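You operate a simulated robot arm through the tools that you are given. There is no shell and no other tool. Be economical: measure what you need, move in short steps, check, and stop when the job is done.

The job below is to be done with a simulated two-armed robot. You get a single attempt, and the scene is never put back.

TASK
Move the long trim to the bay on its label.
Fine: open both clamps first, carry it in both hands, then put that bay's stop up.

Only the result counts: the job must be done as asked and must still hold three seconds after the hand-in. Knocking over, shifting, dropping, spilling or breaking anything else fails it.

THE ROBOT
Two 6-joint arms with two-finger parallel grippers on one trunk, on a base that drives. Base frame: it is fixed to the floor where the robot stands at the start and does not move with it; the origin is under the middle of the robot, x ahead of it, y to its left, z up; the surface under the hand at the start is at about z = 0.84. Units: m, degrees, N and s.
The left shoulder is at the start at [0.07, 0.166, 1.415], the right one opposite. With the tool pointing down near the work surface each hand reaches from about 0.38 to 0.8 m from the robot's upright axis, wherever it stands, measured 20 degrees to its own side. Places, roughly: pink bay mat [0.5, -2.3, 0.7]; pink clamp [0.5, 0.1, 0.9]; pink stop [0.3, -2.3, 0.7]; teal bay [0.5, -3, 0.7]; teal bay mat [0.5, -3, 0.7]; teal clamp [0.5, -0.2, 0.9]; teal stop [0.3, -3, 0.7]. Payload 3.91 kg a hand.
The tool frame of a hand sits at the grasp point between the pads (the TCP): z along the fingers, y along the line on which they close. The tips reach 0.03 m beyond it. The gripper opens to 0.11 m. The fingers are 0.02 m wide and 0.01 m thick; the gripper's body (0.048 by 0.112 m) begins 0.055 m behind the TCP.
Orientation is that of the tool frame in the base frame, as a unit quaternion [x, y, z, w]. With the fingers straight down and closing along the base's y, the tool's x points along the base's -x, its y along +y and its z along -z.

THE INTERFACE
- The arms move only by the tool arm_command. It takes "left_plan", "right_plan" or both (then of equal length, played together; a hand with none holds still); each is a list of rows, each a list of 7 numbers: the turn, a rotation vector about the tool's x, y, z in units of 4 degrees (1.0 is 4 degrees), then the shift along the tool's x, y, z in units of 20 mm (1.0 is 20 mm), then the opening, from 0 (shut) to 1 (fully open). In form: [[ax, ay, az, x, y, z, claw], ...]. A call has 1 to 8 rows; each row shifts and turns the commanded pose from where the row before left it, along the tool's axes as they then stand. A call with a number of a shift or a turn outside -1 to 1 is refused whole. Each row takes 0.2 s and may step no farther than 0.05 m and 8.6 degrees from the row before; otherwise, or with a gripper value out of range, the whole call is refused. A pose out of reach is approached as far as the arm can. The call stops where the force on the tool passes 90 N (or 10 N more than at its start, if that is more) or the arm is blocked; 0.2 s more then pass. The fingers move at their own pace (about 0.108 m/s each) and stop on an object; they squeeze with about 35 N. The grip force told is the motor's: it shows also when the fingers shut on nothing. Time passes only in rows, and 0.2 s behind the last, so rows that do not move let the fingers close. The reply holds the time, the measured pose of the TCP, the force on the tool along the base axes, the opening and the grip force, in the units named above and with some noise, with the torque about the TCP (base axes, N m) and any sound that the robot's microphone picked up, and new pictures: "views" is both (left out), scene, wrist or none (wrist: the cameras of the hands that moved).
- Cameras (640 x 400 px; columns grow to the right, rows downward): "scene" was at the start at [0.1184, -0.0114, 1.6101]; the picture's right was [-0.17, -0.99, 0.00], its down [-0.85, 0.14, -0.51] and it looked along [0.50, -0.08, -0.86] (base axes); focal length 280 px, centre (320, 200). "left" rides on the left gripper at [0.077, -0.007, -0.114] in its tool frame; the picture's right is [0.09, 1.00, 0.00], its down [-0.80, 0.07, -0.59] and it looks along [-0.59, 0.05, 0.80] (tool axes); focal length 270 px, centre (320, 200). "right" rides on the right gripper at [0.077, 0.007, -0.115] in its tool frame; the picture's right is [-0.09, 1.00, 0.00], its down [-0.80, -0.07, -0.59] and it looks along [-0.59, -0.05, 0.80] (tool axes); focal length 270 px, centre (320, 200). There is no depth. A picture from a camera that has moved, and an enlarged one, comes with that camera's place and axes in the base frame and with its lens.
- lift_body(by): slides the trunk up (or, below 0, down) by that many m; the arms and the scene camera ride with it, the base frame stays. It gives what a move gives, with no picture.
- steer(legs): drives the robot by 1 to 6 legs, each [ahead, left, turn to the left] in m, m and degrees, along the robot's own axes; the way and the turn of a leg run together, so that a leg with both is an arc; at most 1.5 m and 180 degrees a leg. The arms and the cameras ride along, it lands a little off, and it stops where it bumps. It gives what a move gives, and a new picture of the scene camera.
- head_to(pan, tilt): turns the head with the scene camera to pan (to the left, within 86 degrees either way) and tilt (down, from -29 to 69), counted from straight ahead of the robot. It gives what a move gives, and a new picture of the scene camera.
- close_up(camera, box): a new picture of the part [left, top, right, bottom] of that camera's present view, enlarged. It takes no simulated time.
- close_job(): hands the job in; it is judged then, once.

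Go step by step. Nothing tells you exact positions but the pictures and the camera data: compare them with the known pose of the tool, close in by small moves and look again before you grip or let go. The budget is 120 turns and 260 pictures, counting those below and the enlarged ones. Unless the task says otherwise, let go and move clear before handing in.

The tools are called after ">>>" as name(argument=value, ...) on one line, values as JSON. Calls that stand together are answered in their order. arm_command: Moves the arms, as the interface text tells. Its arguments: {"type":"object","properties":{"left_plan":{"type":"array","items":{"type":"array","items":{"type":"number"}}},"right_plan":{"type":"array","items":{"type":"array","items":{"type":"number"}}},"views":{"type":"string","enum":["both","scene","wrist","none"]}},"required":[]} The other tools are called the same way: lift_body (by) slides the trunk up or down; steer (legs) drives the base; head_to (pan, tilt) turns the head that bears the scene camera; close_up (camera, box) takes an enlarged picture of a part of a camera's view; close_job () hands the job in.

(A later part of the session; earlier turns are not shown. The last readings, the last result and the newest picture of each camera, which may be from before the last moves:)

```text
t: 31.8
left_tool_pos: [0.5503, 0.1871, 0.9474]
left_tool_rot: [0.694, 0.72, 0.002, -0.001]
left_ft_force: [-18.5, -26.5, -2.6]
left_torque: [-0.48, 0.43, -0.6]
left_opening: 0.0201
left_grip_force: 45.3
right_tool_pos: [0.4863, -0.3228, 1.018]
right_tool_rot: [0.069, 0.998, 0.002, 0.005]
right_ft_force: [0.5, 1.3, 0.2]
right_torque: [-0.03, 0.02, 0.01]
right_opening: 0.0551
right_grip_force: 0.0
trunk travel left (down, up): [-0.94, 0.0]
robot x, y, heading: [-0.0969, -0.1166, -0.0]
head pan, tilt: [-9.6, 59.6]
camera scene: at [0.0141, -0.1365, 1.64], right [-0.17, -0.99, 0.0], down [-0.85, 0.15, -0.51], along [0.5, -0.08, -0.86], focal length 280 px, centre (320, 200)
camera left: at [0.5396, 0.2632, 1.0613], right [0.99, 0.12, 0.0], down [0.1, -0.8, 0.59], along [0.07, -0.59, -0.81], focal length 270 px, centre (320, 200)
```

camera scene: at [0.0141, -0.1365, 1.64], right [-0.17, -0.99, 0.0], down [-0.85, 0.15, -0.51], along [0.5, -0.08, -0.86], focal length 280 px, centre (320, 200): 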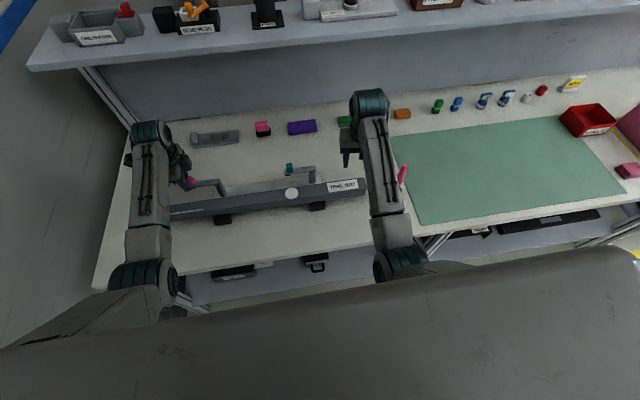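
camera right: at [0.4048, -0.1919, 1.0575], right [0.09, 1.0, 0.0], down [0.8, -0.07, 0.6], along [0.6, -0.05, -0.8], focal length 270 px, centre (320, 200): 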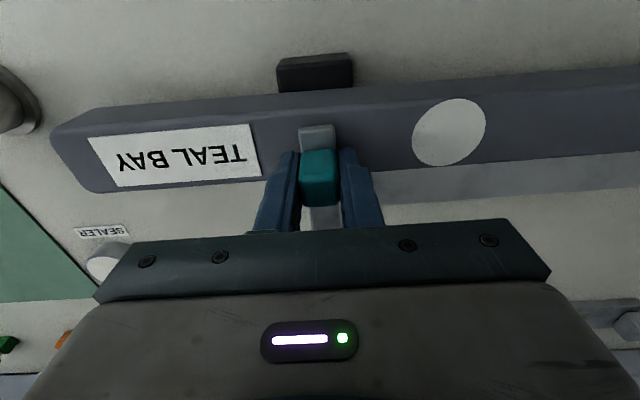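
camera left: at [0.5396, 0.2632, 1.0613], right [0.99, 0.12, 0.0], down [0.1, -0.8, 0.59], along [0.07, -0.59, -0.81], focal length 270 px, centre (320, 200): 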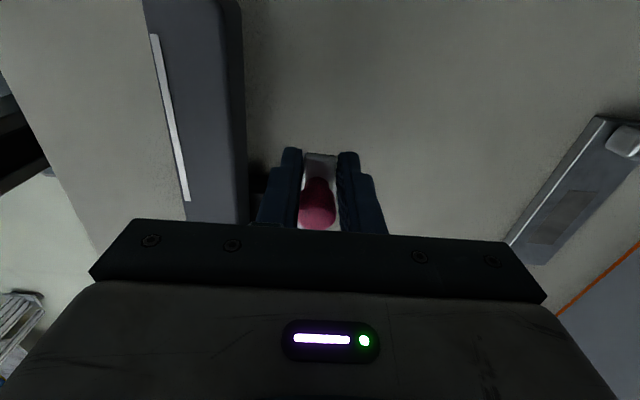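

Both bars are swung clear. I release the pink knob, rise, and move the left hand over the trim's left end; the right hand turns its fingers across the trim too.

>>> arm_command(left_plan=[[0, 0, 0, 0, -0.2, 0, 0.5], [0, 0, 0, 0, 0, 0, 0.5], [0, 0, 0, 0, 0, -1, 0.5], [0, 0, 0, 0, 0, -1, 0.5], [0, 0, 0, 0.4, -0.7, -0.8, 1], [0, 0, 0, 0.4, -0.8, 0, 1], [0, 0, 0, 0.4, -0.9, 0, 1], [0, 0, 0, 0.4, -0.9, 0, 1]], right_plan=[[0, 0, -1, 0, 0, 0, 1], [0, 0, -1, 0, 0, 0, 1], [0, 0, -1, 0, 0, 0, 1], [0, 0, -1, 0, 0, 0, 1], [0, 0, -1, 0, 0, 0, 1], [0, 0, -1, 0, 0, 0, 1], [0, 0, -1, 0, 0, 0, 1], [0, 0, -1, 0, 0, 0, 1]], views="none")

>>> arm_command(right_plan=[[0, 0, -1, 0, 0, 0, 1], [0, 0, -1, 0, 0, 0, 1], [0, 0, -1, 0, 0, 0, 1], [0, 0, -1, 0, 0, 0, 1], [0, 0, -1, 0, 0, 0, 1], [0, 0, -1, 0, 0, 0, 1], [0, 0, -1, 0, 0, 0, 1], [0, 0, -1, 0, 0, 0, 1]], views="none")

```text
t: 33.6
left_tool_pos: [0.481, 0.2204, 1.0019]
left_tool_rot: [0.694, 0.72, 0.001, 0.001]
left_ft_force: [-0.9, 0.2, 0.1]
left_torque: [0.02, 0.0, -0.01]
left_opening: 0.1101
left_grip_force: 0.0
right_tool_pos: [0.4876, -0.3188, 1.0181]
right_tool_rot: [-0.209, 0.978, -0.001, 0.005]
right_ft_force: [-0.6, 1.0, 0.5]
right_torque: [-0.04, 0.01, -0.02]
right_opening: 0.1101
right_grip_force: 0.0
trunk travel left (down, up): [-0.94, 0.0]
robot x, y, heading: [-0.0973, -0.1189, -0.0]
head pan, tilt: [-9.6, 59.6]
```

```text
t: 35.4
left_tool_pos: [0.4815, 0.2215, 1.0012]
left_tool_rot: [0.694, 0.72, 0.001, 0.001]
left_ft_force: [0.1, -0.9, -0.5]
left_torque: [0.05, 0.01, 0.01]
left_opening: 0.1102
left_grip_force: 0.0
right_tool_pos: [0.4892, -0.3186, 1.0174]
right_tool_rot: [-0.47, 0.883, -0.001, 0.003]
right_ft_force: [0.3, -0.1, 0.2]
right_torque: [-0.01, 0.03, -0.01]
right_opening: 0.1099
right_grip_force: 0.1
trunk travel left (down, up): [-0.94, 0.0]
robot x, y, heading: [-0.1032, -0.1203, -0.2]
head pan, tilt: [-9.6, 59.6]
```

I finish turning the right hand and shift the base left to centre it on the trim.

>>> arm_command(left_plan=[[0, 0, 0, -0.56, 0, 0, 1], [0, 0, 0, -0.56, 0, 0, 1], [0, 0, 0, -0.56, 0, 0, 1], [0, 0, 0, -0.56, 0, 0, 1], [0, 0, 0, -0.56, 0, 0, 1], [0, 0, 0, -0.56, 0, 0, 1], [0, 0, 0, -0.56, 0, 0, 1], [0, 0, 0, -0.56, 0, 0, 1]], right_plan=[[0, 0, -1, 0, 0, 0, 1], [0, 0, -1, 0, 0, 0, 1], [0, 0, -1, 0, 0, 0, 1], [0, 0, -1, 0, 0, 0, 1], [0, 0, -1, 0, 0, 0, 1], [0, 0, -1, 0, 0, 0, 1], [0, 0, -1, 0, 0, 0, 1], [0, 0, -1, 0, 0, 0, 1]], views="none")

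>>> steer(legs=[[0, 0.09, 0]])

>>> close_up(camera="left", box=[0, 0, 640, 400])

>>> close_up(camera="right", box=[0, 0, 640, 400])

```text
t: 37.2
left_tool_pos: [0.4862, 0.1308, 1.0029]
left_tool_rot: [0.694, 0.72, 0.002, 0.001]
left_ft_force: [0.0, 0.4, -0.2]
left_torque: [0.0, -0.01, -0.01]
left_opening: 0.1101
left_grip_force: 0.0
right_tool_pos: [0.489, -0.3191, 1.0158]
right_tool_rot: [-0.695, 0.719, -0.002, 0.003]
right_ft_force: [0.6, -0.5, -0.5]
right_torque: [-0.01, -0.02, 0.0]
right_opening: 0.1099
right_grip_force: 0.1
trunk travel left (down, up): [-0.94, 0.0]
robot x, y, heading: [-0.0989, -0.1225, -0.3]
head pan, tilt: [-9.6, 59.6]
```

```text
t: 38.3
left_tool_pos: [0.4854, 0.2162, 1.0025]
left_tool_rot: [0.694, 0.72, 0.003, -0.001]
left_ft_force: [-0.5, 0.6, 0.2]
left_torque: [0.03, -0.06, 0.0]
left_opening: 0.1099
left_grip_force: 0.1
right_tool_pos: [0.4881, -0.2343, 1.0157]
right_tool_rot: [-0.694, 0.72, -0.001, 0.004]
right_ft_force: [0.1, -0.8, 0.0]
right_torque: [0.05, -0.01, 0.0]
right_opening: 0.1099
right_grip_force: 0.0
trunk travel left (down, up): [-0.94, 0.0]
robot x, y, heading: [-0.0989, -0.0301, -0.1]
head pan, tilt: [-9.6, 59.6]
camera scene: at [0.0185, -0.0486, 1.6397], right [-0.17, -0.99, 0.0], down [-0.85, 0.15, -0.51], along [0.5, -0.08, -0.86], focal length 280 px, centre (320, 200)
```

scene: 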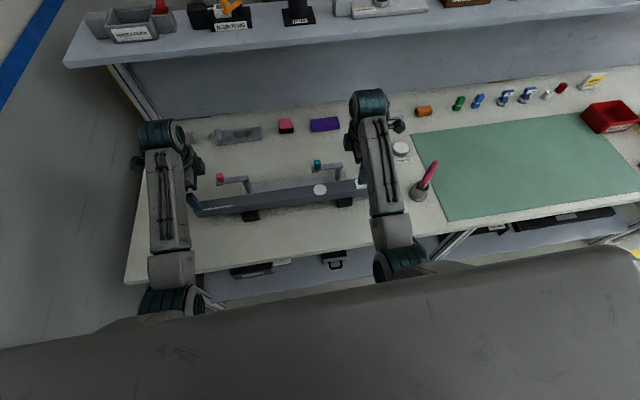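

```text
1.00 times, centred on (320, 200) of left (not enlarged: the box is as wide or as high as the picture)
camera zoom: at [0.4752, 0.2908, 1.1173], right [0.99, 0.12, 0.0], down [0.1, -0.8, 0.59], along [0.08, -0.59, -0.81], focal length 270 px, centre (320, 200)
```

zoom: 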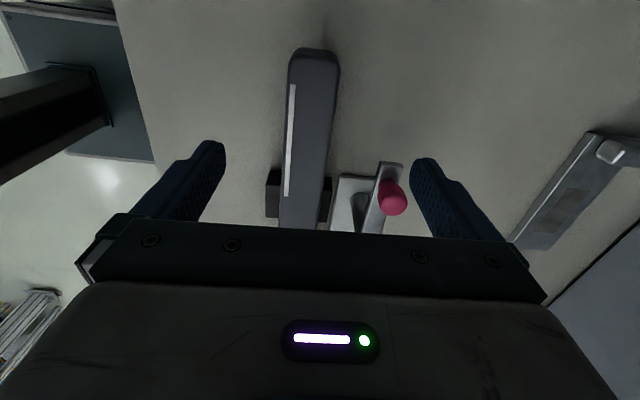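

```text
1.00 times, centred on (320, 200) of right (not enlarged: the box is as wide or as high as the picture)
camera zoom: at [0.478, -0.3119, 1.1299], right [-0.99, 0.12, -0.01], down [0.1, 0.8, 0.6], along [0.08, 0.59, -0.8], focal length 270 px, centre (320, 200)
```

zoom: 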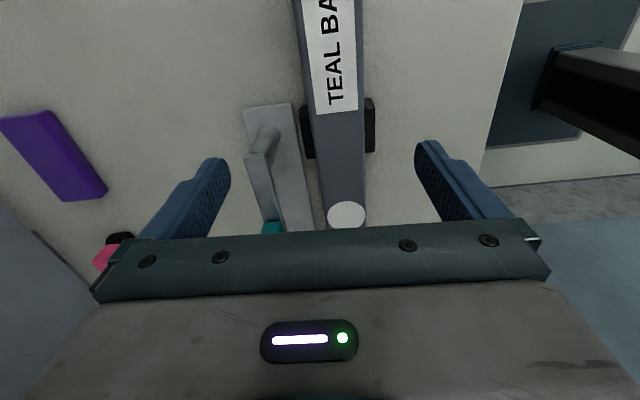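

The trim centreline is at x≈0.477, running along y; rests lie at y≈0.11 and -0.20. I lower both hands towards y≈0.215 and y≈-0.28, stopping above for a check.

>>> arm_command(left_plan=[[0, 0, 0.25, 0, -0.1, 0.6, 1], [0, 0, 0.25, 0, -0.1, 0.6, 1], [0, 0, 0, 0, -0.1, 0.6, 1], [0, 0, 0, 0, -0.1, 0.6, 1]], right_plan=[[0, 0, -0.25, 0.6, 0.13, 0.8, 1], [0, 0, -0.25, 0.6, 0.14, 0.8, 1], [0, 0, 0, 0.6, 0.14, 0.8, 1], [0, 0, 0, 0.5, 0.14, 0.8, 1]], views="both")

```text
t: 39.3
left_tool_pos: [0.4785, 0.2187, 0.9535]
left_tool_rot: [0.707, 0.708, 0.002, 0.001]
left_ft_force: [0.5, -0.1, 0.6]
left_torque: [0.02, 0.02, 0.01]
left_opening: 0.1099
left_grip_force: 0.1
right_tool_pos: [0.4767, -0.2761, 0.9531]
right_tool_rot: [-0.707, 0.708, -0.002, 0.003]
right_ft_force: [-1.1, 0.0, -0.2]
right_torque: [0.04, -0.03, 0.02]
right_opening: 0.1099
right_grip_force: 0.1
trunk travel left (down, up): [-0.94, 0.0]
robot x, y, heading: [-0.097, -0.034, 0.1]
head pan, tilt: [-9.6, 59.6]
camera scene: at [0.0182, -0.0423, 1.6398], right [-0.17, -0.99, 0.0], down [-0.85, 0.14, -0.51], along [0.5, -0.08, -0.86], focal length 280 px, centre (320, 200)
camera right: at [0.469, -0.3543, 1.0667], right [-1.0, 0.09, -0.01], down [0.07, 0.8, 0.6], along [0.06, 0.59, -0.8], focal length 270 px, centre (320, 200)
camera left: at [0.4694, 0.295, 1.0677], right [1.0, 0.09, 0.0], down [0.07, -0.8, 0.59], along [0.06, -0.59, -0.8], focal length 270 px, centre (320, 200)
```

scene: 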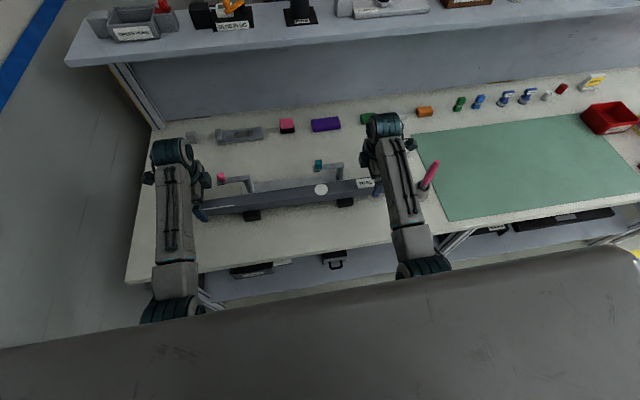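
right: 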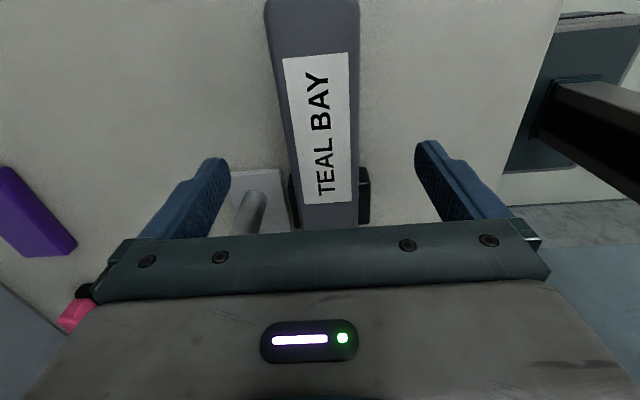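
left: 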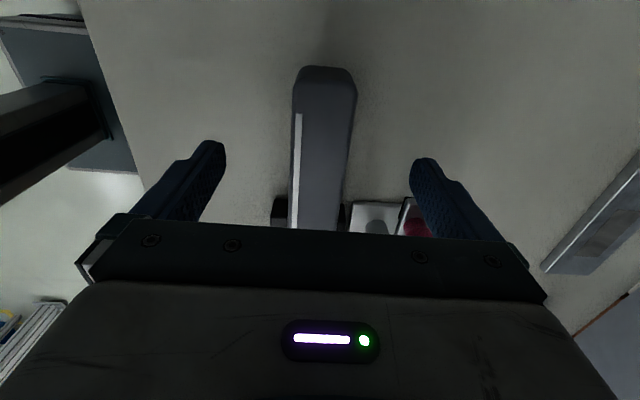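

Both hands are centred over the trim. I descend around it, fingers slightly narrowed.

>>> arm_command(left_plan=[[0, 0, 0, 0.25, 0, 0, 0.8], [0, 0, 0, 0, 0, 0.8, 0.8], [0, 0, 0, 0, 0, 0.8, 0.8], [0, 0, 0, 0, 0, 0.8, 0.8], [0, 0, 0, 0, 0, 0.8, 0.8]], right_plan=[[0, 0, 0, 0.1, 0, 0, 0.8], [0, 0, 0, 0, 0, 0.8, 0.8], [0, 0, 0, 0, 0, 0.8, 0.8], [0, 0, 0, 0, 0, 0.8, 0.8], [0, 0, 0, 0, 0, 0.8, 0.8]], views="wrist")

```text
t: 40.5
left_tool_pos: [0.4776, 0.2247, 0.8891]
left_tool_rot: [0.707, 0.707, 0.001, 0.001]
left_ft_force: [0.1, 0.1, 0.0]
left_torque: [0.02, 0.0, 0.01]
left_opening: 0.088
left_grip_force: 0.1
right_tool_pos: [0.4766, -0.2771, 0.8882]
right_tool_rot: [-0.706, 0.708, -0.003, 0.002]
right_ft_force: [-0.5, 0.7, 1.0]
right_torque: [0.01, 0.04, 0.01]
right_opening: 0.0878
right_grip_force: 0.1
trunk travel left (down, up): [-0.94, 0.0]
robot x, y, heading: [-0.0996, -0.0311, -0.0]
head pan, tilt: [-9.6, 59.6]
camera right: at [0.4697, -0.3557, 1.0022], right [-1.0, 0.09, -0.01], down [0.07, 0.8, 0.6], along [0.06, 0.59, -0.8], focal length 270 px, centre (320, 200)
camera left: at [0.4701, 0.2998, 1.0038], right [1.0, 0.09, 0.0], down [0.07, -0.8, 0.59], along [0.05, -0.59, -0.8], focal length 270 px, centre (320, 200)
```

right: 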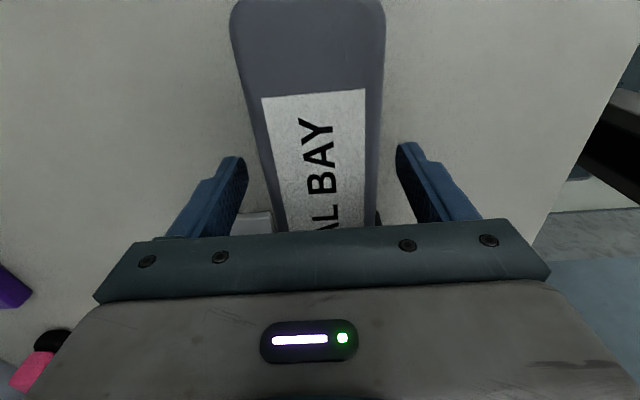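
left: 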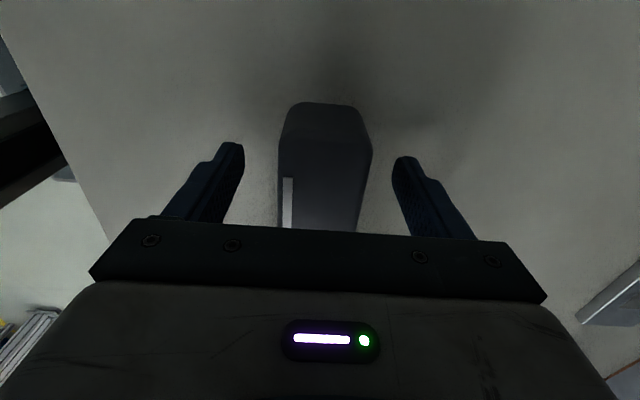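

Fingers straddle the trim at mid height on both sides. I close both.

>>> arm_command(left_plan=[[0, 0, 0, 0, 0, 0, 0], [0, 0, 0, 0, 0, 0, 0], [0, 0, 0, 0, 0, 0, 0]], right_plan=[[0, 0, 0, 0, 0, 0, 0], [0, 0, 0, 0, 0, 0, 0], [0, 0, 0, 0, 0, 0, 0]], views="none")

```text
t: 41.3
left_tool_pos: [0.4781, 0.2232, 0.8905]
left_tool_rot: [0.707, 0.707, 0.001, 0.0]
left_ft_force: [-0.5, 0.0, 0.1]
left_torque: [0.15, -0.34, -0.1]
left_opening: 0.0385
left_grip_force: 34.7
right_tool_pos: [0.4776, -0.2774, 0.8887]
right_tool_rot: [-0.706, 0.708, -0.002, 0.002]
right_ft_force: [-0.9, 0.0, 0.5]
right_torque: [-0.12, 0.42, -0.07]
right_opening: 0.0465
right_grip_force: 35.2
trunk travel left (down, up): [-0.94, 0.0]
robot x, y, heading: [-0.1018, -0.028, -0.0]
head pan, tilt: [-9.6, 59.6]
```

Both hold. I lift gently and watch the forces.

>>> arm_command(left_plan=[[0, 0, 0, 0, 0, -0.25, 0], [0, 0, 0, 0, 0, -0.5, 0], [0, 0, 0, 0, 0, -0.5, 0], [0, 0, 0, 0, 0, -0.5, 0], [0, 0, 0, 0, 0, -0.5, 0], [0, 0, 0, 0, 0, -0.5, 0], [0, 0, 0, 0, 0, -0.5, 0]], right_plan=[[0, 0, 0, 0, 0, -0.25, 0], [0, 0, 0, 0, 0, -0.5, 0], [0, 0, 0, 0, 0, -0.5, 0], [0, 0, 0, 0, 0, -0.5, 0], [0, 0, 0, 0, 0, -0.5, 0], [0, 0, 0, 0, 0, -0.5, 0], [0, 0, 0, 0, 0, -0.5, 0]], views="scene")

```text
t: 42.9
left_tool_pos: [0.4791, 0.2235, 0.9546]
left_tool_rot: [0.706, 0.708, 0.002, 0.001]
left_ft_force: [-0.2, -3.7, 0.9]
left_torque: [-0.78, -0.25, -0.2]
left_opening: 0.0385
left_grip_force: 35.2
right_tool_pos: [0.4771, -0.2784, 0.9539]
right_tool_rot: [-0.707, 0.707, -0.003, 0.002]
right_ft_force: [-0.3, 4.3, -6.4]
right_torque: [-1.03, 0.25, 0.1]
right_opening: 0.0465
right_grip_force: 34.5
trunk travel left (down, up): [-0.94, 0.0]
robot x, y, heading: [-0.1013, -0.0273, 0.2]
head pan, tilt: [-9.6, 59.6]
camera scene: at [0.0191, -0.0417, 1.6397], right [-0.17, -0.99, 0.0], down [-0.85, 0.14, -0.51], along [0.5, -0.08, -0.86], focal length 280 px, centre (320, 200)
```

scene: 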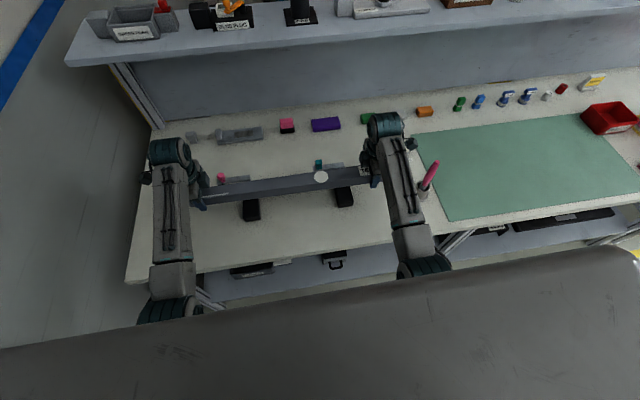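

The trim is lifted and level. I back away from the bench and look to the right for the bays.

>>> steer(legs=[[-0.45, 0, 0]])

>>> head_to(pan=-70, tilt=25)

```text
t: 45.6
left_tool_pos: [0.0299, 0.2236, 0.9541]
left_tool_rot: [0.706, 0.708, 0.001, 0.001]
left_ft_force: [0.2, -11.5, -0.9]
left_torque: [-0.25, -0.36, -0.16]
left_opening: 0.0385
left_grip_force: 35.2
right_tool_pos: [0.0291, -0.2772, 0.952]
right_tool_rot: [-0.706, 0.708, -0.001, 0.003]
right_ft_force: [0.7, 11.4, -3.3]
right_torque: [-0.28, 0.37, 0.01]
right_opening: 0.0469
right_grip_force: 34.7
trunk travel left (down, up): [-0.94, 0.0]
robot x, y, heading: [-0.5529, -0.0293, 0.1]
head pan, tilt: [-9.6, 59.6]
camera scene: at [-0.429, -0.0418, 1.6395], right [-0.17, -0.99, 0.0], down [-0.85, 0.14, -0.5], along [0.5, -0.08, -0.86], focal length 280 px, centre (320, 200)
```

scene: 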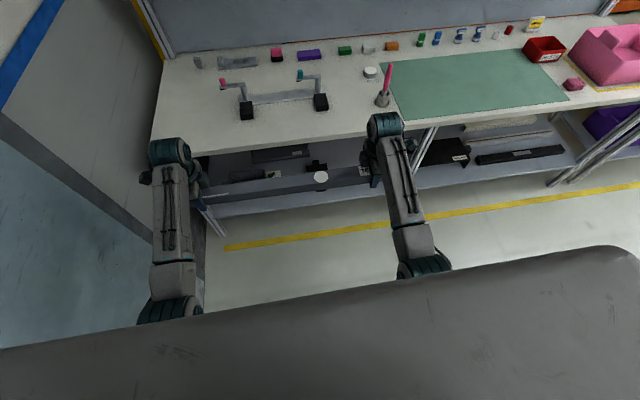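

```text
t: 46.9
left_tool_pos: [0.0279, 0.2245, 0.9543]
left_tool_rot: [0.706, 0.708, 0.001, 0.0]
left_ft_force: [0.4, 0.3, -1.7]
left_torque: [0.0, -0.39, -0.19]
left_opening: 0.0381
left_grip_force: 35.0
right_tool_pos: [0.0281, -0.2779, 0.9536]
right_tool_rot: [-0.707, 0.707, -0.001, 0.003]
right_ft_force: [0.0, 0.7, -1.2]
right_torque: [0.12, 0.42, -0.02]
right_opening: 0.0465
right_grip_force: 35.1
trunk travel left (down, up): [-0.94, 0.0]
robot x, y, heading: [-0.5514, -0.0327, -0.1]
head pan, tilt: [-70.0, 25.0]
camera scene: at [-0.4655, -0.1172, 1.6893], right [-0.94, -0.34, 0.0], down [-0.15, 0.4, -0.91], along [0.31, -0.85, -0.42], focal length 280 px, centre (320, 200)
```

scene: 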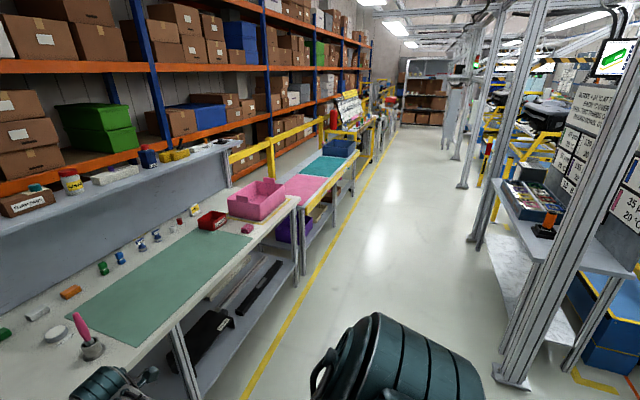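

The two low bays (pink, then teal) follow the bench to the right; the aisle is clear. I drive right in two legs.

>>> steer(legs=[[0, -1.48, 0]])

```text
t: 54.2
left_tool_pos: [0.0227, -1.2561, 0.9533]
left_tool_rot: [0.711, 0.703, 0.0, 0.001]
left_ft_force: [-0.1, 1.0, -2.4]
left_torque: [-0.07, -0.3, -0.12]
left_opening: 0.0385
left_grip_force: 35.3
right_tool_pos: [0.0166, -1.7569, 0.954]
right_tool_rot: [-0.703, 0.712, -0.002, 0.002]
right_ft_force: [0.7, 0.0, -3.1]
right_torque: [-0.01, 0.31, 0.04]
right_opening: 0.0466
right_grip_force: 35.2
trunk travel left (down, up): [-0.94, 0.0]
robot x, y, heading: [-0.5559, -1.5057, -0.6]
head pan, tilt: [-70.0, 25.0]
camera scene: at [-0.4743, -1.5911, 1.6894], right [-0.94, -0.33, 0.0], down [-0.14, 0.4, -0.91], along [0.3, -0.86, -0.42], focal length 280 px, centre (320, 200)
```

scene: 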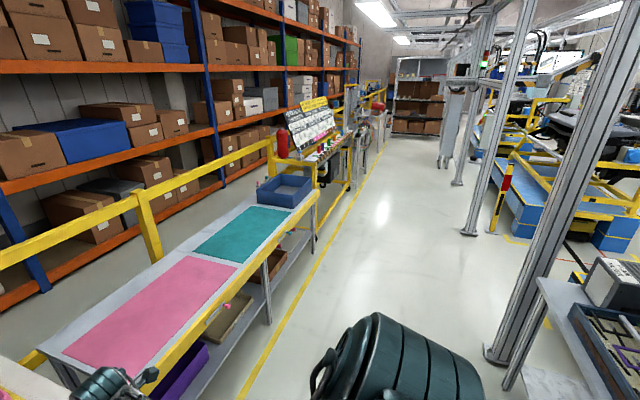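

Holding well. I drive on to the teal bay, correcting the heading.

>>> steer(legs=[[0, -1.46, 0.6]])

>>> head_to(pan=0, tilt=40)

```text
t: 61.5
left_tool_pos: [0.0126, -2.7191, 0.9555]
left_tool_rot: [0.706, 0.708, 0.001, 0.001]
left_ft_force: [-0.6, -0.1, -2.3]
left_torque: [-0.04, -0.32, -0.09]
left_opening: 0.0387
left_grip_force: 34.7
right_tool_pos: [0.015, -3.2215, 0.9544]
right_tool_rot: [0.707, -0.707, 0.003, -0.003]
right_ft_force: [-0.1, -0.4, -2.6]
right_torque: [-0.05, 0.29, -0.01]
right_opening: 0.0466
right_grip_force: 34.8
trunk travel left (down, up): [-0.94, 0.0]
robot x, y, heading: [-0.563, -2.9764, 0.4]
head pan, tilt: [-70.0, 25.0]
camera scene: at [-0.4791, -3.0616, 1.6894], right [-0.94, -0.34, 0.0], down [-0.15, 0.4, -0.91], along [0.31, -0.85, -0.42], focal length 280 px, centre (320, 200)
```

scene: 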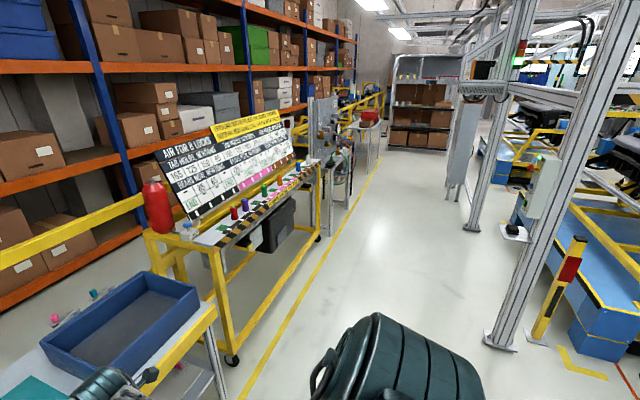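

```text
t: 62.9
left_tool_pos: [0.013, -2.7196, 0.9542]
left_tool_rot: [0.706, 0.708, 0.001, 0.0]
left_ft_force: [-0.6, 0.7, -1.7]
left_torque: [0.03, -0.38, -0.12]
left_opening: 0.0383
left_grip_force: 35.4
right_tool_pos: [0.0141, -3.2209, 0.9525]
right_tool_rot: [0.708, -0.706, 0.002, -0.002]
right_ft_force: [0.5, -1.5, -2.4]
right_torque: [0.07, 0.35, -0.01]
right_opening: 0.0464
right_grip_force: 35.2
trunk travel left (down, up): [-0.94, 0.0]
robot x, y, heading: [-0.5609, -2.9745, 0.2]
head pan, tilt: [0.0, 40.0]
camera scene: at [-0.4258, -2.9757, 1.666], right [0.0, -1.0, 0.0], down [-0.64, 0.0, -0.77], along [0.77, 0.0, -0.64], focal length 280 px, centre (320, 200)
```

scene: 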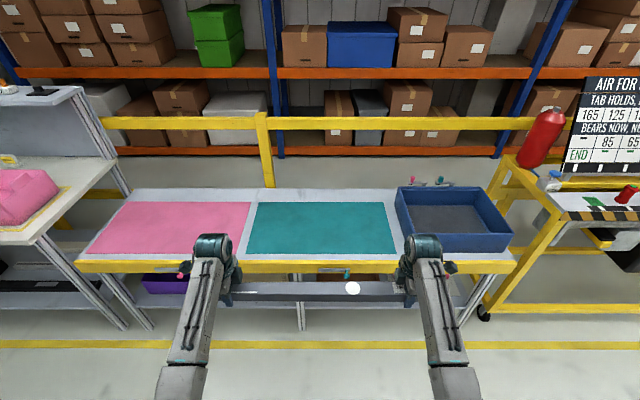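

I'm facing the teal bay. I enlarge the mat, the front-edge stop and the small things at the back.

>>> close_up(camera="scene", box=[230, 180, 410, 300])

>>> close_up(camera="scene", box=[290, 250, 390, 300])

>>> close_up(camera="scene", box=[390, 160, 490, 220])

```text
3.33 times, centred on (320, 240) of scene
camera zoom: at [-0.4258, -2.9757, 1.666], right [0.0, -1.0, 0.0], down [-0.64, 0.0, -0.77], along [0.77, 0.0, -0.64], focal length 934 px, centre (320, 67)
```

zoom: 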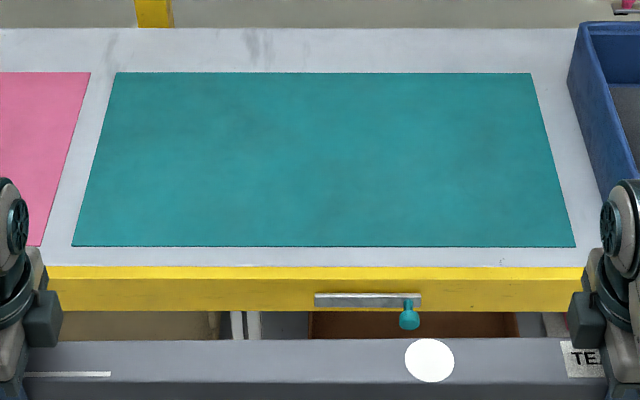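

```text
6.40 times, centred on (340, 275) of scene
camera zoom: at [-0.4258, -2.9757, 1.666], right [0.0, -1.0, 0.0], down [-0.64, 0.0, -0.77], along [0.77, 0.0, -0.64], focal length 1794 px, centre (192, -280)
```

zoom: 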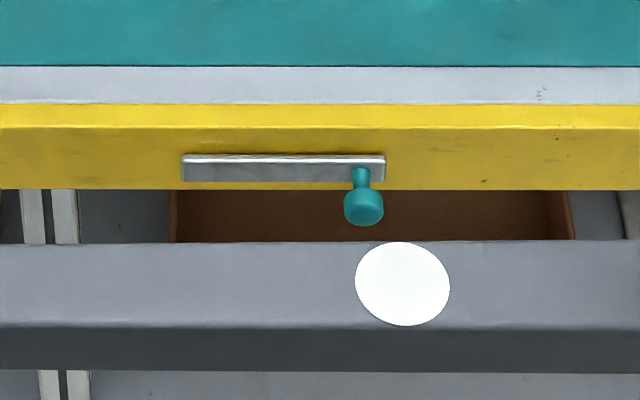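

```text
6.40 times, centred on (440, 190) of scene
camera zoom: at [-0.4258, -2.9757, 1.666], right [0.0, -1.0, 0.0], down [-0.64, 0.0, -0.77], along [0.77, 0.0, -0.64], focal length 1794 px, centre (-448, 264)
```

zoom: 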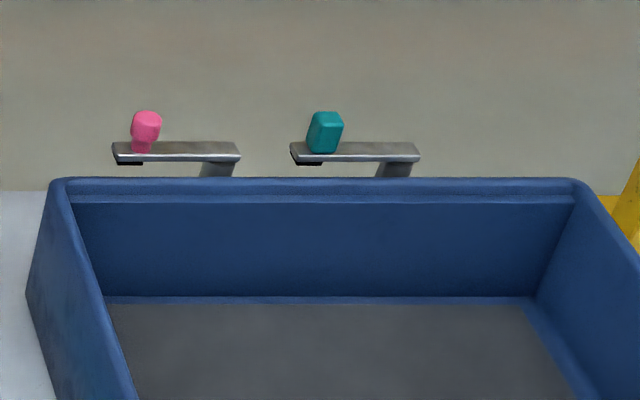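

The mat spans about x 0.365–0.726, y -2.65…-3.31; the stop is a bar lying on the front edge with a teal knob at its right end. I lower the trunk 0.13 m and drive ahead with the trim over the mat.

>>> lift_body(by=-0.13)

>>> steer(legs=[[0.5, 0.014, -0.2]])

```text
t: 64.5
left_tool_pos: [0.0129, -2.7189, 0.8236]
left_tool_rot: [0.706, 0.708, 0.001, 0.0]
left_ft_force: [-1.4, 1.1, -2.1]
left_torque: [0.08, -0.36, -0.11]
left_opening: 0.0387
left_grip_force: 35.4
right_tool_pos: [0.0152, -3.2212, 0.8227]
right_tool_rot: [0.708, -0.706, 0.002, -0.002]
right_ft_force: [-0.6, -0.3, -2.0]
right_torque: [0.04, 0.34, 0.08]
right_opening: 0.0465
right_grip_force: 34.5
trunk travel left (down, up): [-0.81, 0.13]
robot x, y, heading: [-0.562, -2.9776, 0.1]
head pan, tilt: [0.0, 40.0]
```

```text
t: 67.5
left_tool_pos: [0.5156, -2.705, 0.8248]
left_tool_rot: [0.707, 0.708, 0.001, 0.001]
left_ft_force: [0.6, 0.5, -1.9]
left_torque: [0.01, -0.33, -0.1]
left_opening: 0.0385
left_grip_force: 35.3
right_tool_pos: [0.5149, -3.2073, 0.8244]
right_tool_rot: [-0.707, 0.707, -0.001, 0.004]
right_ft_force: [0.2, 0.0, -2.1]
right_torque: [0.0, 0.32, 0.03]
right_opening: 0.0467
right_grip_force: 34.3
trunk travel left (down, up): [-0.81, 0.13]
robot x, y, heading: [-0.0639, -2.9596, -0.0]
head pan, tilt: [0.0, 40.0]
camera scene: at [0.0748, -2.9606, 1.5361], right [0.0, -1.0, 0.0], down [-0.64, 0.0, -0.77], along [0.77, 0.0, -0.64], focal length 280 px, centre (320, 200)
```

scene: 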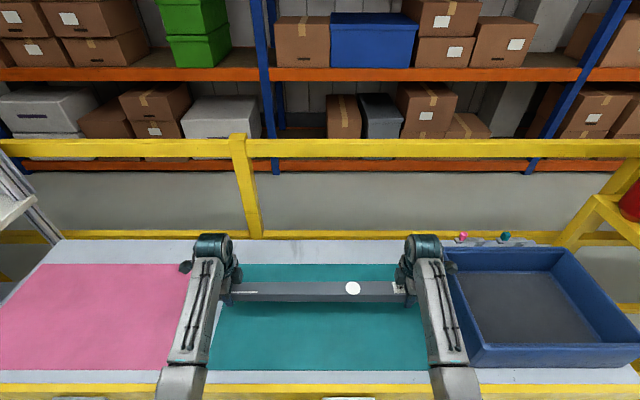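

The trim is over the mat. I lower with both arms towards the mat, nudging 2 cm deeper.

>>> arm_command(left_plan=[[0, 0, 0, 0, 0.25, 0.7, 0], [0, 0, 0, 0, 0.25, 0.7, 0], [0, 0, 0, 0, 0.25, 0.7, 0], [0, 0, 0, 0, 0.25, 0.7, 0], [0, 0, 0, 0, 0, 0.7, 0], [0, 0, 0, 0, 0, 0.4, 0]], right_plan=[[0, 0, 0, 0, -0.25, 0.7, 0], [0, 0, 0, 0, -0.25, 0.7, 0], [0, 0, 0, 0, -0.25, 0.7, 0], [0, 0, 0, 0, -0.25, 0.7, 0], [0, 0, 0, 0, 0, 0.7, 0], [0, 0, 0, 0, 0, 0.4, 0]], views="both")

```text
t: 68.9
left_tool_pos: [0.5362, -2.7053, 0.7458]
left_tool_rot: [0.706, 0.708, 0.002, 0.001]
left_ft_force: [-0.6, -4.7, 1.7]
left_torque: [-1.12, -0.2, -0.12]
left_opening: 0.0387
left_grip_force: 35.1
right_tool_pos: [0.5356, -3.2079, 0.7448]
right_tool_rot: [-0.706, 0.708, -0.002, 0.003]
right_ft_force: [0.0, 5.8, -6.5]
right_torque: [-0.53, 0.18, -0.11]
right_opening: 0.0465
right_grip_force: 35.6
trunk travel left (down, up): [-0.81, 0.13]
robot x, y, heading: [-0.0597, -2.9599, 0.2]
head pan, tilt: [0.0, 40.0]
camera scene: at [0.0757, -2.9606, 1.536], right [0.0, -1.0, 0.0], down [-0.64, 0.0, -0.77], along [0.77, 0.0, -0.64], focal length 280 px, centre (320, 200)
camera right: at [0.5283, -3.2849, 0.8599], right [-1.0, 0.09, -0.01], down [0.07, 0.8, 0.6], along [0.06, 0.59, -0.8], focal length 270 px, centre (320, 200)
camera left: at [0.5276, -2.6291, 0.8602], right [1.0, 0.09, 0.0], down [0.07, -0.8, 0.59], along [0.06, -0.59, -0.8], focal length 270 px, centre (320, 200)
```

scene: 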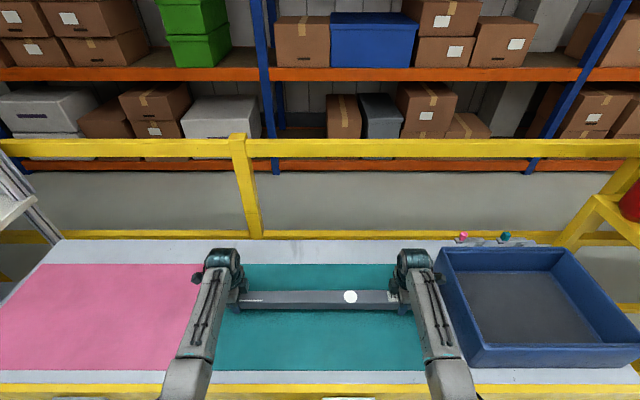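
right: 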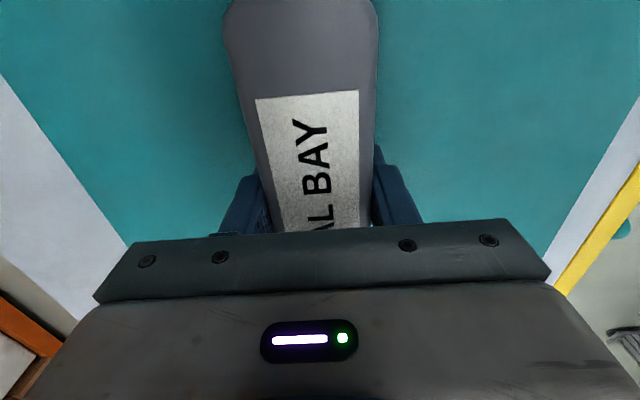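
left: 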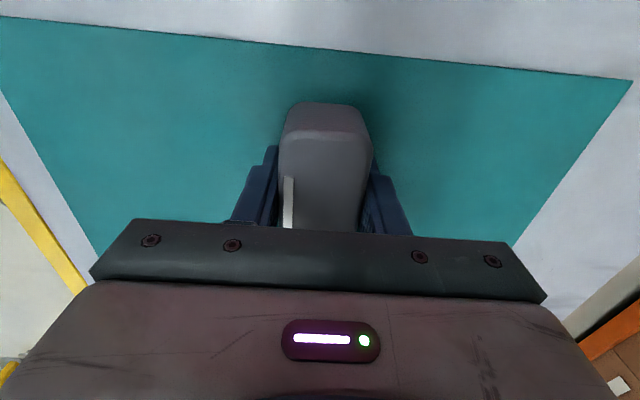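

The trim is about 2 cm inside the mat at each end. I lower slowly until contact.

>>> arm_command(left_plan=[[0, 0, 0, 0, 0, 0.3, 0], [0, 0, 0, 0, 0, 0.2, 0], [0, 0, 0, 0, 0, 0, 0]], right_plan=[[0, 0, 0, 0, 0, 0.3, 0], [0, 0, 0, 0, 0, 0.2, 0], [0, 0, 0, 0, 0, 0, 0]], views="none")

>>> arm_command(left_plan=[[0, 0, 0, 0, 0, 0.2, 0], [0, 0, 0, 0, 0, 0, 0]], right_plan=[[0, 0, 0, 0, 0, 0.2, 0], [0, 0, 0, 0, 0, 0, 0]], views="none")

```text
t: 69.7
left_tool_pos: [0.537, -2.7053, 0.7371]
left_tool_rot: [0.707, 0.707, 0.001, 0.001]
left_ft_force: [0.0, -7.6, 0.5]
left_torque: [-0.13, -0.35, 0.0]
left_opening: 0.0383
left_grip_force: 34.6
right_tool_pos: [0.5359, -3.207, 0.7365]
right_tool_rot: [0.707, -0.707, 0.001, -0.003]
right_ft_force: [-0.4, 7.8, -4.2]
right_torque: [-0.83, 0.38, 0.22]
right_opening: 0.0467
right_grip_force: 35.1
trunk travel left (down, up): [-0.81, 0.13]
robot x, y, heading: [-0.0628, -2.9596, 0.3]
head pan, tilt: [0.0, 40.0]
```

```text
t: 70.3
left_tool_pos: [0.5351, -2.7041, 0.7338]
left_tool_rot: [0.706, 0.708, 0.001, 0.001]
left_ft_force: [1.0, -5.9, 0.4]
left_torque: [-0.73, -0.49, 0.18]
left_opening: 0.0386
left_grip_force: 34.8
right_tool_pos: [0.5354, -3.2074, 0.7324]
right_tool_rot: [-0.707, 0.707, -0.003, 0.002]
right_ft_force: [-1.6, 4.4, 5.7]
right_torque: [-0.39, 0.86, 0.46]
right_opening: 0.0465
right_grip_force: 35.4
trunk travel left (down, up): [-0.81, 0.13]
robot x, y, heading: [-0.06, -2.9657, 0.2]
head pan, tilt: [0.0, 40.0]
```

The right side begins to touch at z≈0.732. I go 3 mm further.

>>> arm_command(left_plan=[[0, 0, 0, 0, 0, 0.12, 0], [0, 0, 0, 0, 0, 0.05, 0], [0, 0, 0, 0, 0, 0, 0]], right_plan=[[0, 0, 0, 0, 0, 0.06, 0], [0, 0, 0, 0, 0, 0, 0], [0, 0, 0, 0, 0, 0, 0]], views="wrist")

```text
t: 71.1
left_tool_pos: [0.5346, -2.7049, 0.7326]
left_tool_rot: [0.706, 0.708, 0.004, 0.003]
left_ft_force: [-2.4, -5.7, 30.6]
left_torque: [-0.7, 0.74, -0.37]
left_opening: 0.0384
left_grip_force: 35.1
right_tool_pos: [0.535, -3.2068, 0.7331]
right_tool_rot: [0.707, -0.707, 0.005, -0.006]
right_ft_force: [11.2, 8.8, 5.1]
right_torque: [-0.78, 0.01, -0.27]
right_opening: 0.0467
right_grip_force: 34.7
trunk travel left (down, up): [-0.81, 0.13]
robot x, y, heading: [-0.0629, -2.9596, 0.4]
head pan, tilt: [0.0, 40.0]
camera right: at [0.5268, -3.2847, 0.8476], right [-1.0, 0.09, -0.01], down [0.06, 0.8, 0.6], along [0.06, 0.59, -0.8], focal length 270 px, centre (320, 200)
camera left: at [0.5258, -2.6288, 0.8472], right [1.0, 0.09, 0.01], down [0.07, -0.8, 0.59], along [0.06, -0.59, -0.8], focal length 270 px, centre (320, 200)
```

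right: 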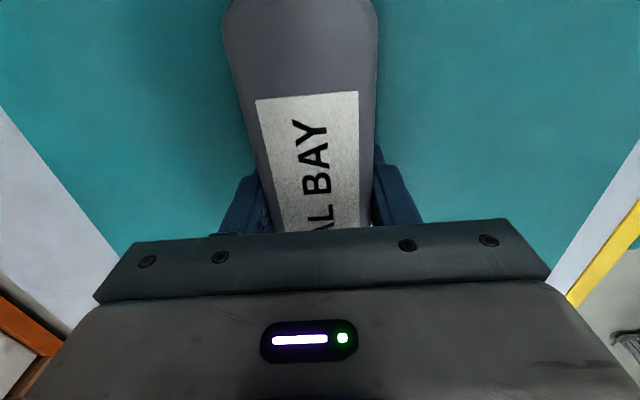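
left: 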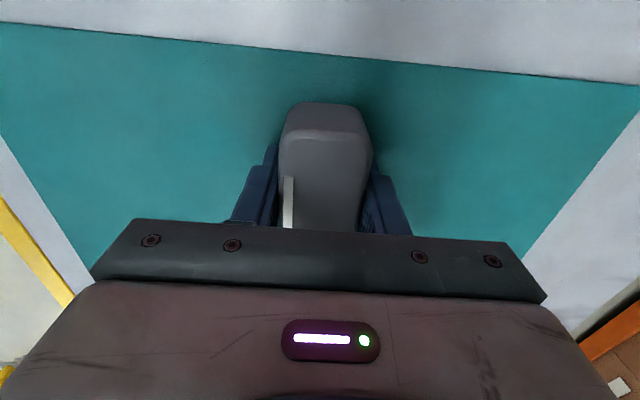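

Both sides are in contact. I relieve the push slightly and open both grippers together.

>>> arm_command(left_plan=[[0, 0, 0, 0, 0, -0.08, 0], [0, 0, 0, 0, 0, 0, 0.6], [0, 0, 0, 0, 0, 0, 0.6], [0, 0, 0, 0, 0, 0, 0.6]], right_plan=[[0, 0, 0, 0, 0, -0.02, 0], [0, 0, 0, 0, 0, 0, 0.6], [0, 0, 0, 0, 0, 0, 0.6], [0, 0, 0, 0, 0, 0, 0.6]], views="wrist")

```text
t: 72.1
left_tool_pos: [0.5368, -2.7044, 0.7329]
left_tool_rot: [0.707, 0.708, 0.003, 0.001]
left_ft_force: [20.8, 2.0, 21.5]
left_torque: [-0.14, 0.09, 0.15]
left_opening: 0.0559
left_grip_force: 0.1
right_tool_pos: [0.5353, -3.2081, 0.733]
right_tool_rot: [0.707, -0.707, 0.005, -0.004]
right_ft_force: [13.9, -2.4, 24.3]
right_torque: [-0.05, 0.5, 0.0]
right_opening: 0.0594
right_grip_force: 0.0
trunk travel left (down, up): [-0.81, 0.13]
robot x, y, heading: [-0.0604, -2.962, 0.2]
head pan, tilt: [0.0, 40.0]
camera right: at [0.5281, -3.2855, 0.8478], right [-1.0, 0.09, -0.01], down [0.06, 0.8, 0.59], along [0.06, 0.59, -0.8], focal length 270 px, centre (320, 200)
camera left: at [0.5273, -2.6283, 0.8473], right [1.0, 0.09, 0.01], down [0.07, -0.8, 0.59], along [0.06, -0.59, -0.8], focal length 270 px, centre (320, 200)
```

right: 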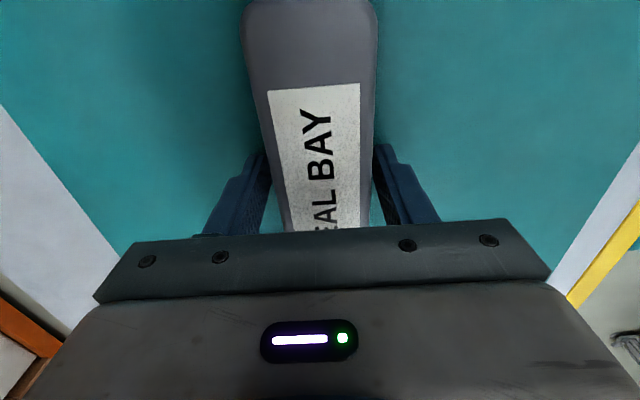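
left: 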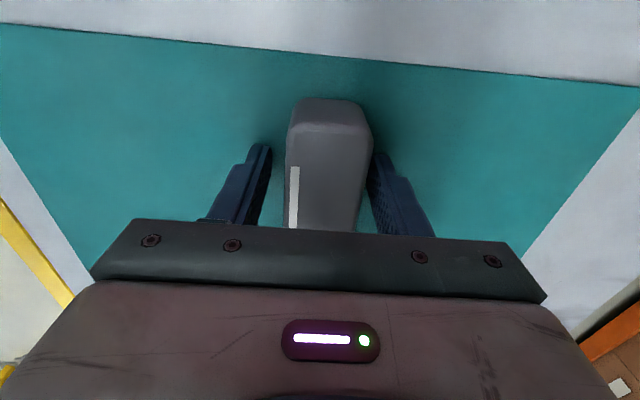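

The trim is down on the mat. I open wider, then rise straight up.

>>> arm_command(left_plan=[[0, 0, 0, 0, 0, -0.05, 0.9], [0, 0, 0, 0, 0, -0.05, 0.9], [0, 0, 0, 0, 0, -0.3, 0.9], [0, 0, 0, 0, 0, -0.8, 0.9], [0, 0, 0, 0, 0, -1, 0.9], [0, 0, 0, 0, 0, -1, 0.9], [0, 0, 0, 0, 0, -1, 0.9]], right_plan=[[0, 0, 0, 0, 0, -0.05, 0.9], [0, 0, 0, 0, 0, -0.05, 0.9], [0, 0, 0, 0, 0, -0.3, 0.9], [0, 0, 0, 0, 0, -0.8, 0.9], [0, 0, 0, 0, 0, -1, 0.9], [0, 0, 0, 0, 0, -1, 0.9], [0, 0, 0, 0, 0, -1, 0.9]], views="both")

```text
t: 73.7
left_tool_pos: [0.5357, -2.7044, 0.8144]
left_tool_rot: [0.707, 0.707, 0.001, 0.001]
left_ft_force: [-0.3, -0.3, -0.5]
left_torque: [0.04, 0.0, -0.04]
left_opening: 0.099
left_grip_force: 0.0
right_tool_pos: [0.536, -3.2056, 0.8156]
right_tool_rot: [0.707, -0.707, 0.002, -0.003]
right_ft_force: [0.4, 0.5, 0.5]
right_torque: [0.01, 0.01, -0.02]
right_opening: 0.0989
right_grip_force: 0.1
trunk travel left (down, up): [-0.81, 0.13]
robot x, y, heading: [-0.0576, -2.9596, 0.2]
head pan, tilt: [0.0, 40.0]
camera scene: at [0.0746, -2.9607, 1.536], right [0.0, -1.0, 0.0], down [-0.64, 0.0, -0.77], along [0.77, 0.0, -0.64], focal length 280 px, centre (320, 200)
camera right: at [0.5283, -3.2844, 0.9296], right [-1.0, 0.09, -0.01], down [0.07, 0.8, 0.6], along [0.06, 0.59, -0.8], focal length 270 px, centre (320, 200)
camera left: at [0.5268, -2.6288, 0.9291], right [1.0, 0.09, 0.0], down [0.07, -0.8, 0.59], along [0.06, -0.59, -0.8], focal length 270 px, centre (320, 200)
```

scene: 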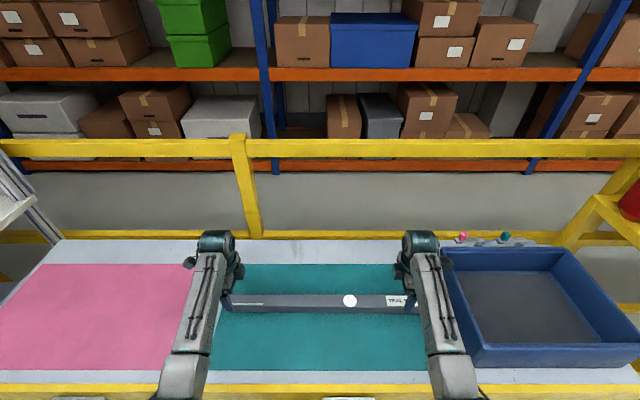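
right: 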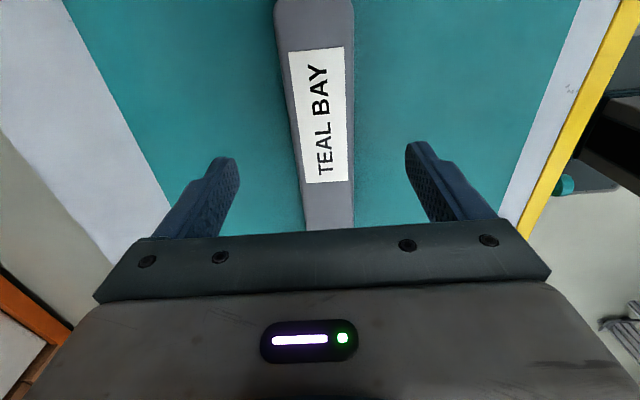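
left: 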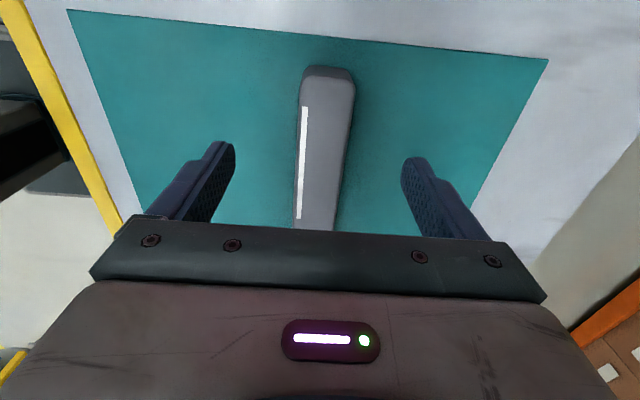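

The trim lies well inside the teal mat. I back off and look at the stop on the front edge.

>>> steer(legs=[[-0.36, 0, 0], [0, 0.08, 0]])

>>> head_to(pan=-12, tilt=50)

>>> close_up(camera="scene", box=[220, 130, 420, 260])

```text
t: 76.6
left_tool_pos: [0.1737, -2.6287, 0.8152]
left_tool_rot: [0.706, 0.708, 0.002, 0.001]
left_ft_force: [0.4, -0.4, 0.1]
left_torque: [0.03, -0.02, 0.03]
left_opening: 0.0988
left_grip_force: 0.1
right_tool_pos: [0.1748, -3.1298, 0.8143]
right_tool_rot: [-0.707, 0.708, -0.002, 0.004]
right_ft_force: [-0.7, 0.5, -0.4]
right_torque: [0.01, 0.0, 0.03]
right_opening: 0.099
right_grip_force: 0.1
trunk travel left (down, up): [-0.81, 0.13]
robot x, y, heading: [-0.4236, -2.8833, 0.1]
head pan, tilt: [0.0, 40.0]
camera scene: at [-0.2868, -2.8847, 1.5361], right [0.0, -1.0, 0.0], down [-0.64, 0.0, -0.77], along [0.77, 0.0, -0.64], focal length 280 px, centre (320, 200)
```

scene: 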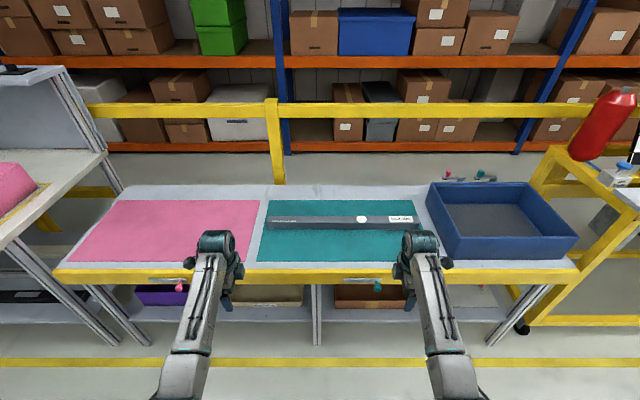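

```text
t: 77.4
left_tool_pos: [0.1744, -2.6265, 0.8157]
left_tool_rot: [0.707, 0.707, -0.001, 0.003]
left_ft_force: [-0.2, 0.4, -1.1]
left_torque: [-0.04, -0.02, -0.01]
left_opening: 0.099
left_grip_force: 0.0
right_tool_pos: [0.1749, -3.1292, 0.8157]
right_tool_rot: [0.707, -0.707, 0.003, -0.003]
right_ft_force: [0.0, -0.1, -0.2]
right_torque: [0.0, -0.01, 0.01]
right_opening: 0.099
right_grip_force: 0.0
trunk travel left (down, up): [-0.81, 0.13]
robot x, y, heading: [-0.427, -2.8822, -0.1]
head pan, tilt: [-12.0, 50.0]
camera scene: at [-0.2962, -2.8971, 1.522], right [-0.21, -0.98, 0.0], down [-0.75, 0.16, -0.64], along [0.63, -0.13, -0.77], focal length 280 px, centre (320, 200)
```

scene: 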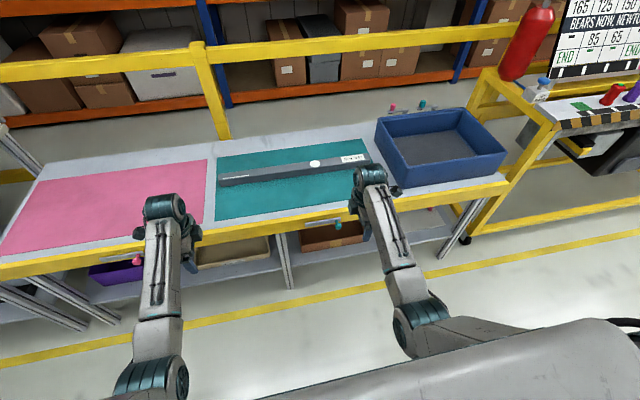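

```text
3.08 times, centred on (320, 195) of scene
camera zoom: at [-0.2962, -2.8971, 1.522], right [-0.21, -0.98, 0.0], down [-0.75, 0.16, -0.64], along [0.63, -0.13, -0.77], focal length 862 px, centre (320, 215)
```

zoom: 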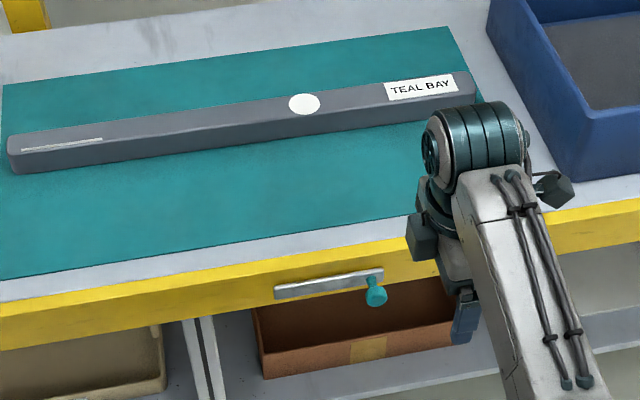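

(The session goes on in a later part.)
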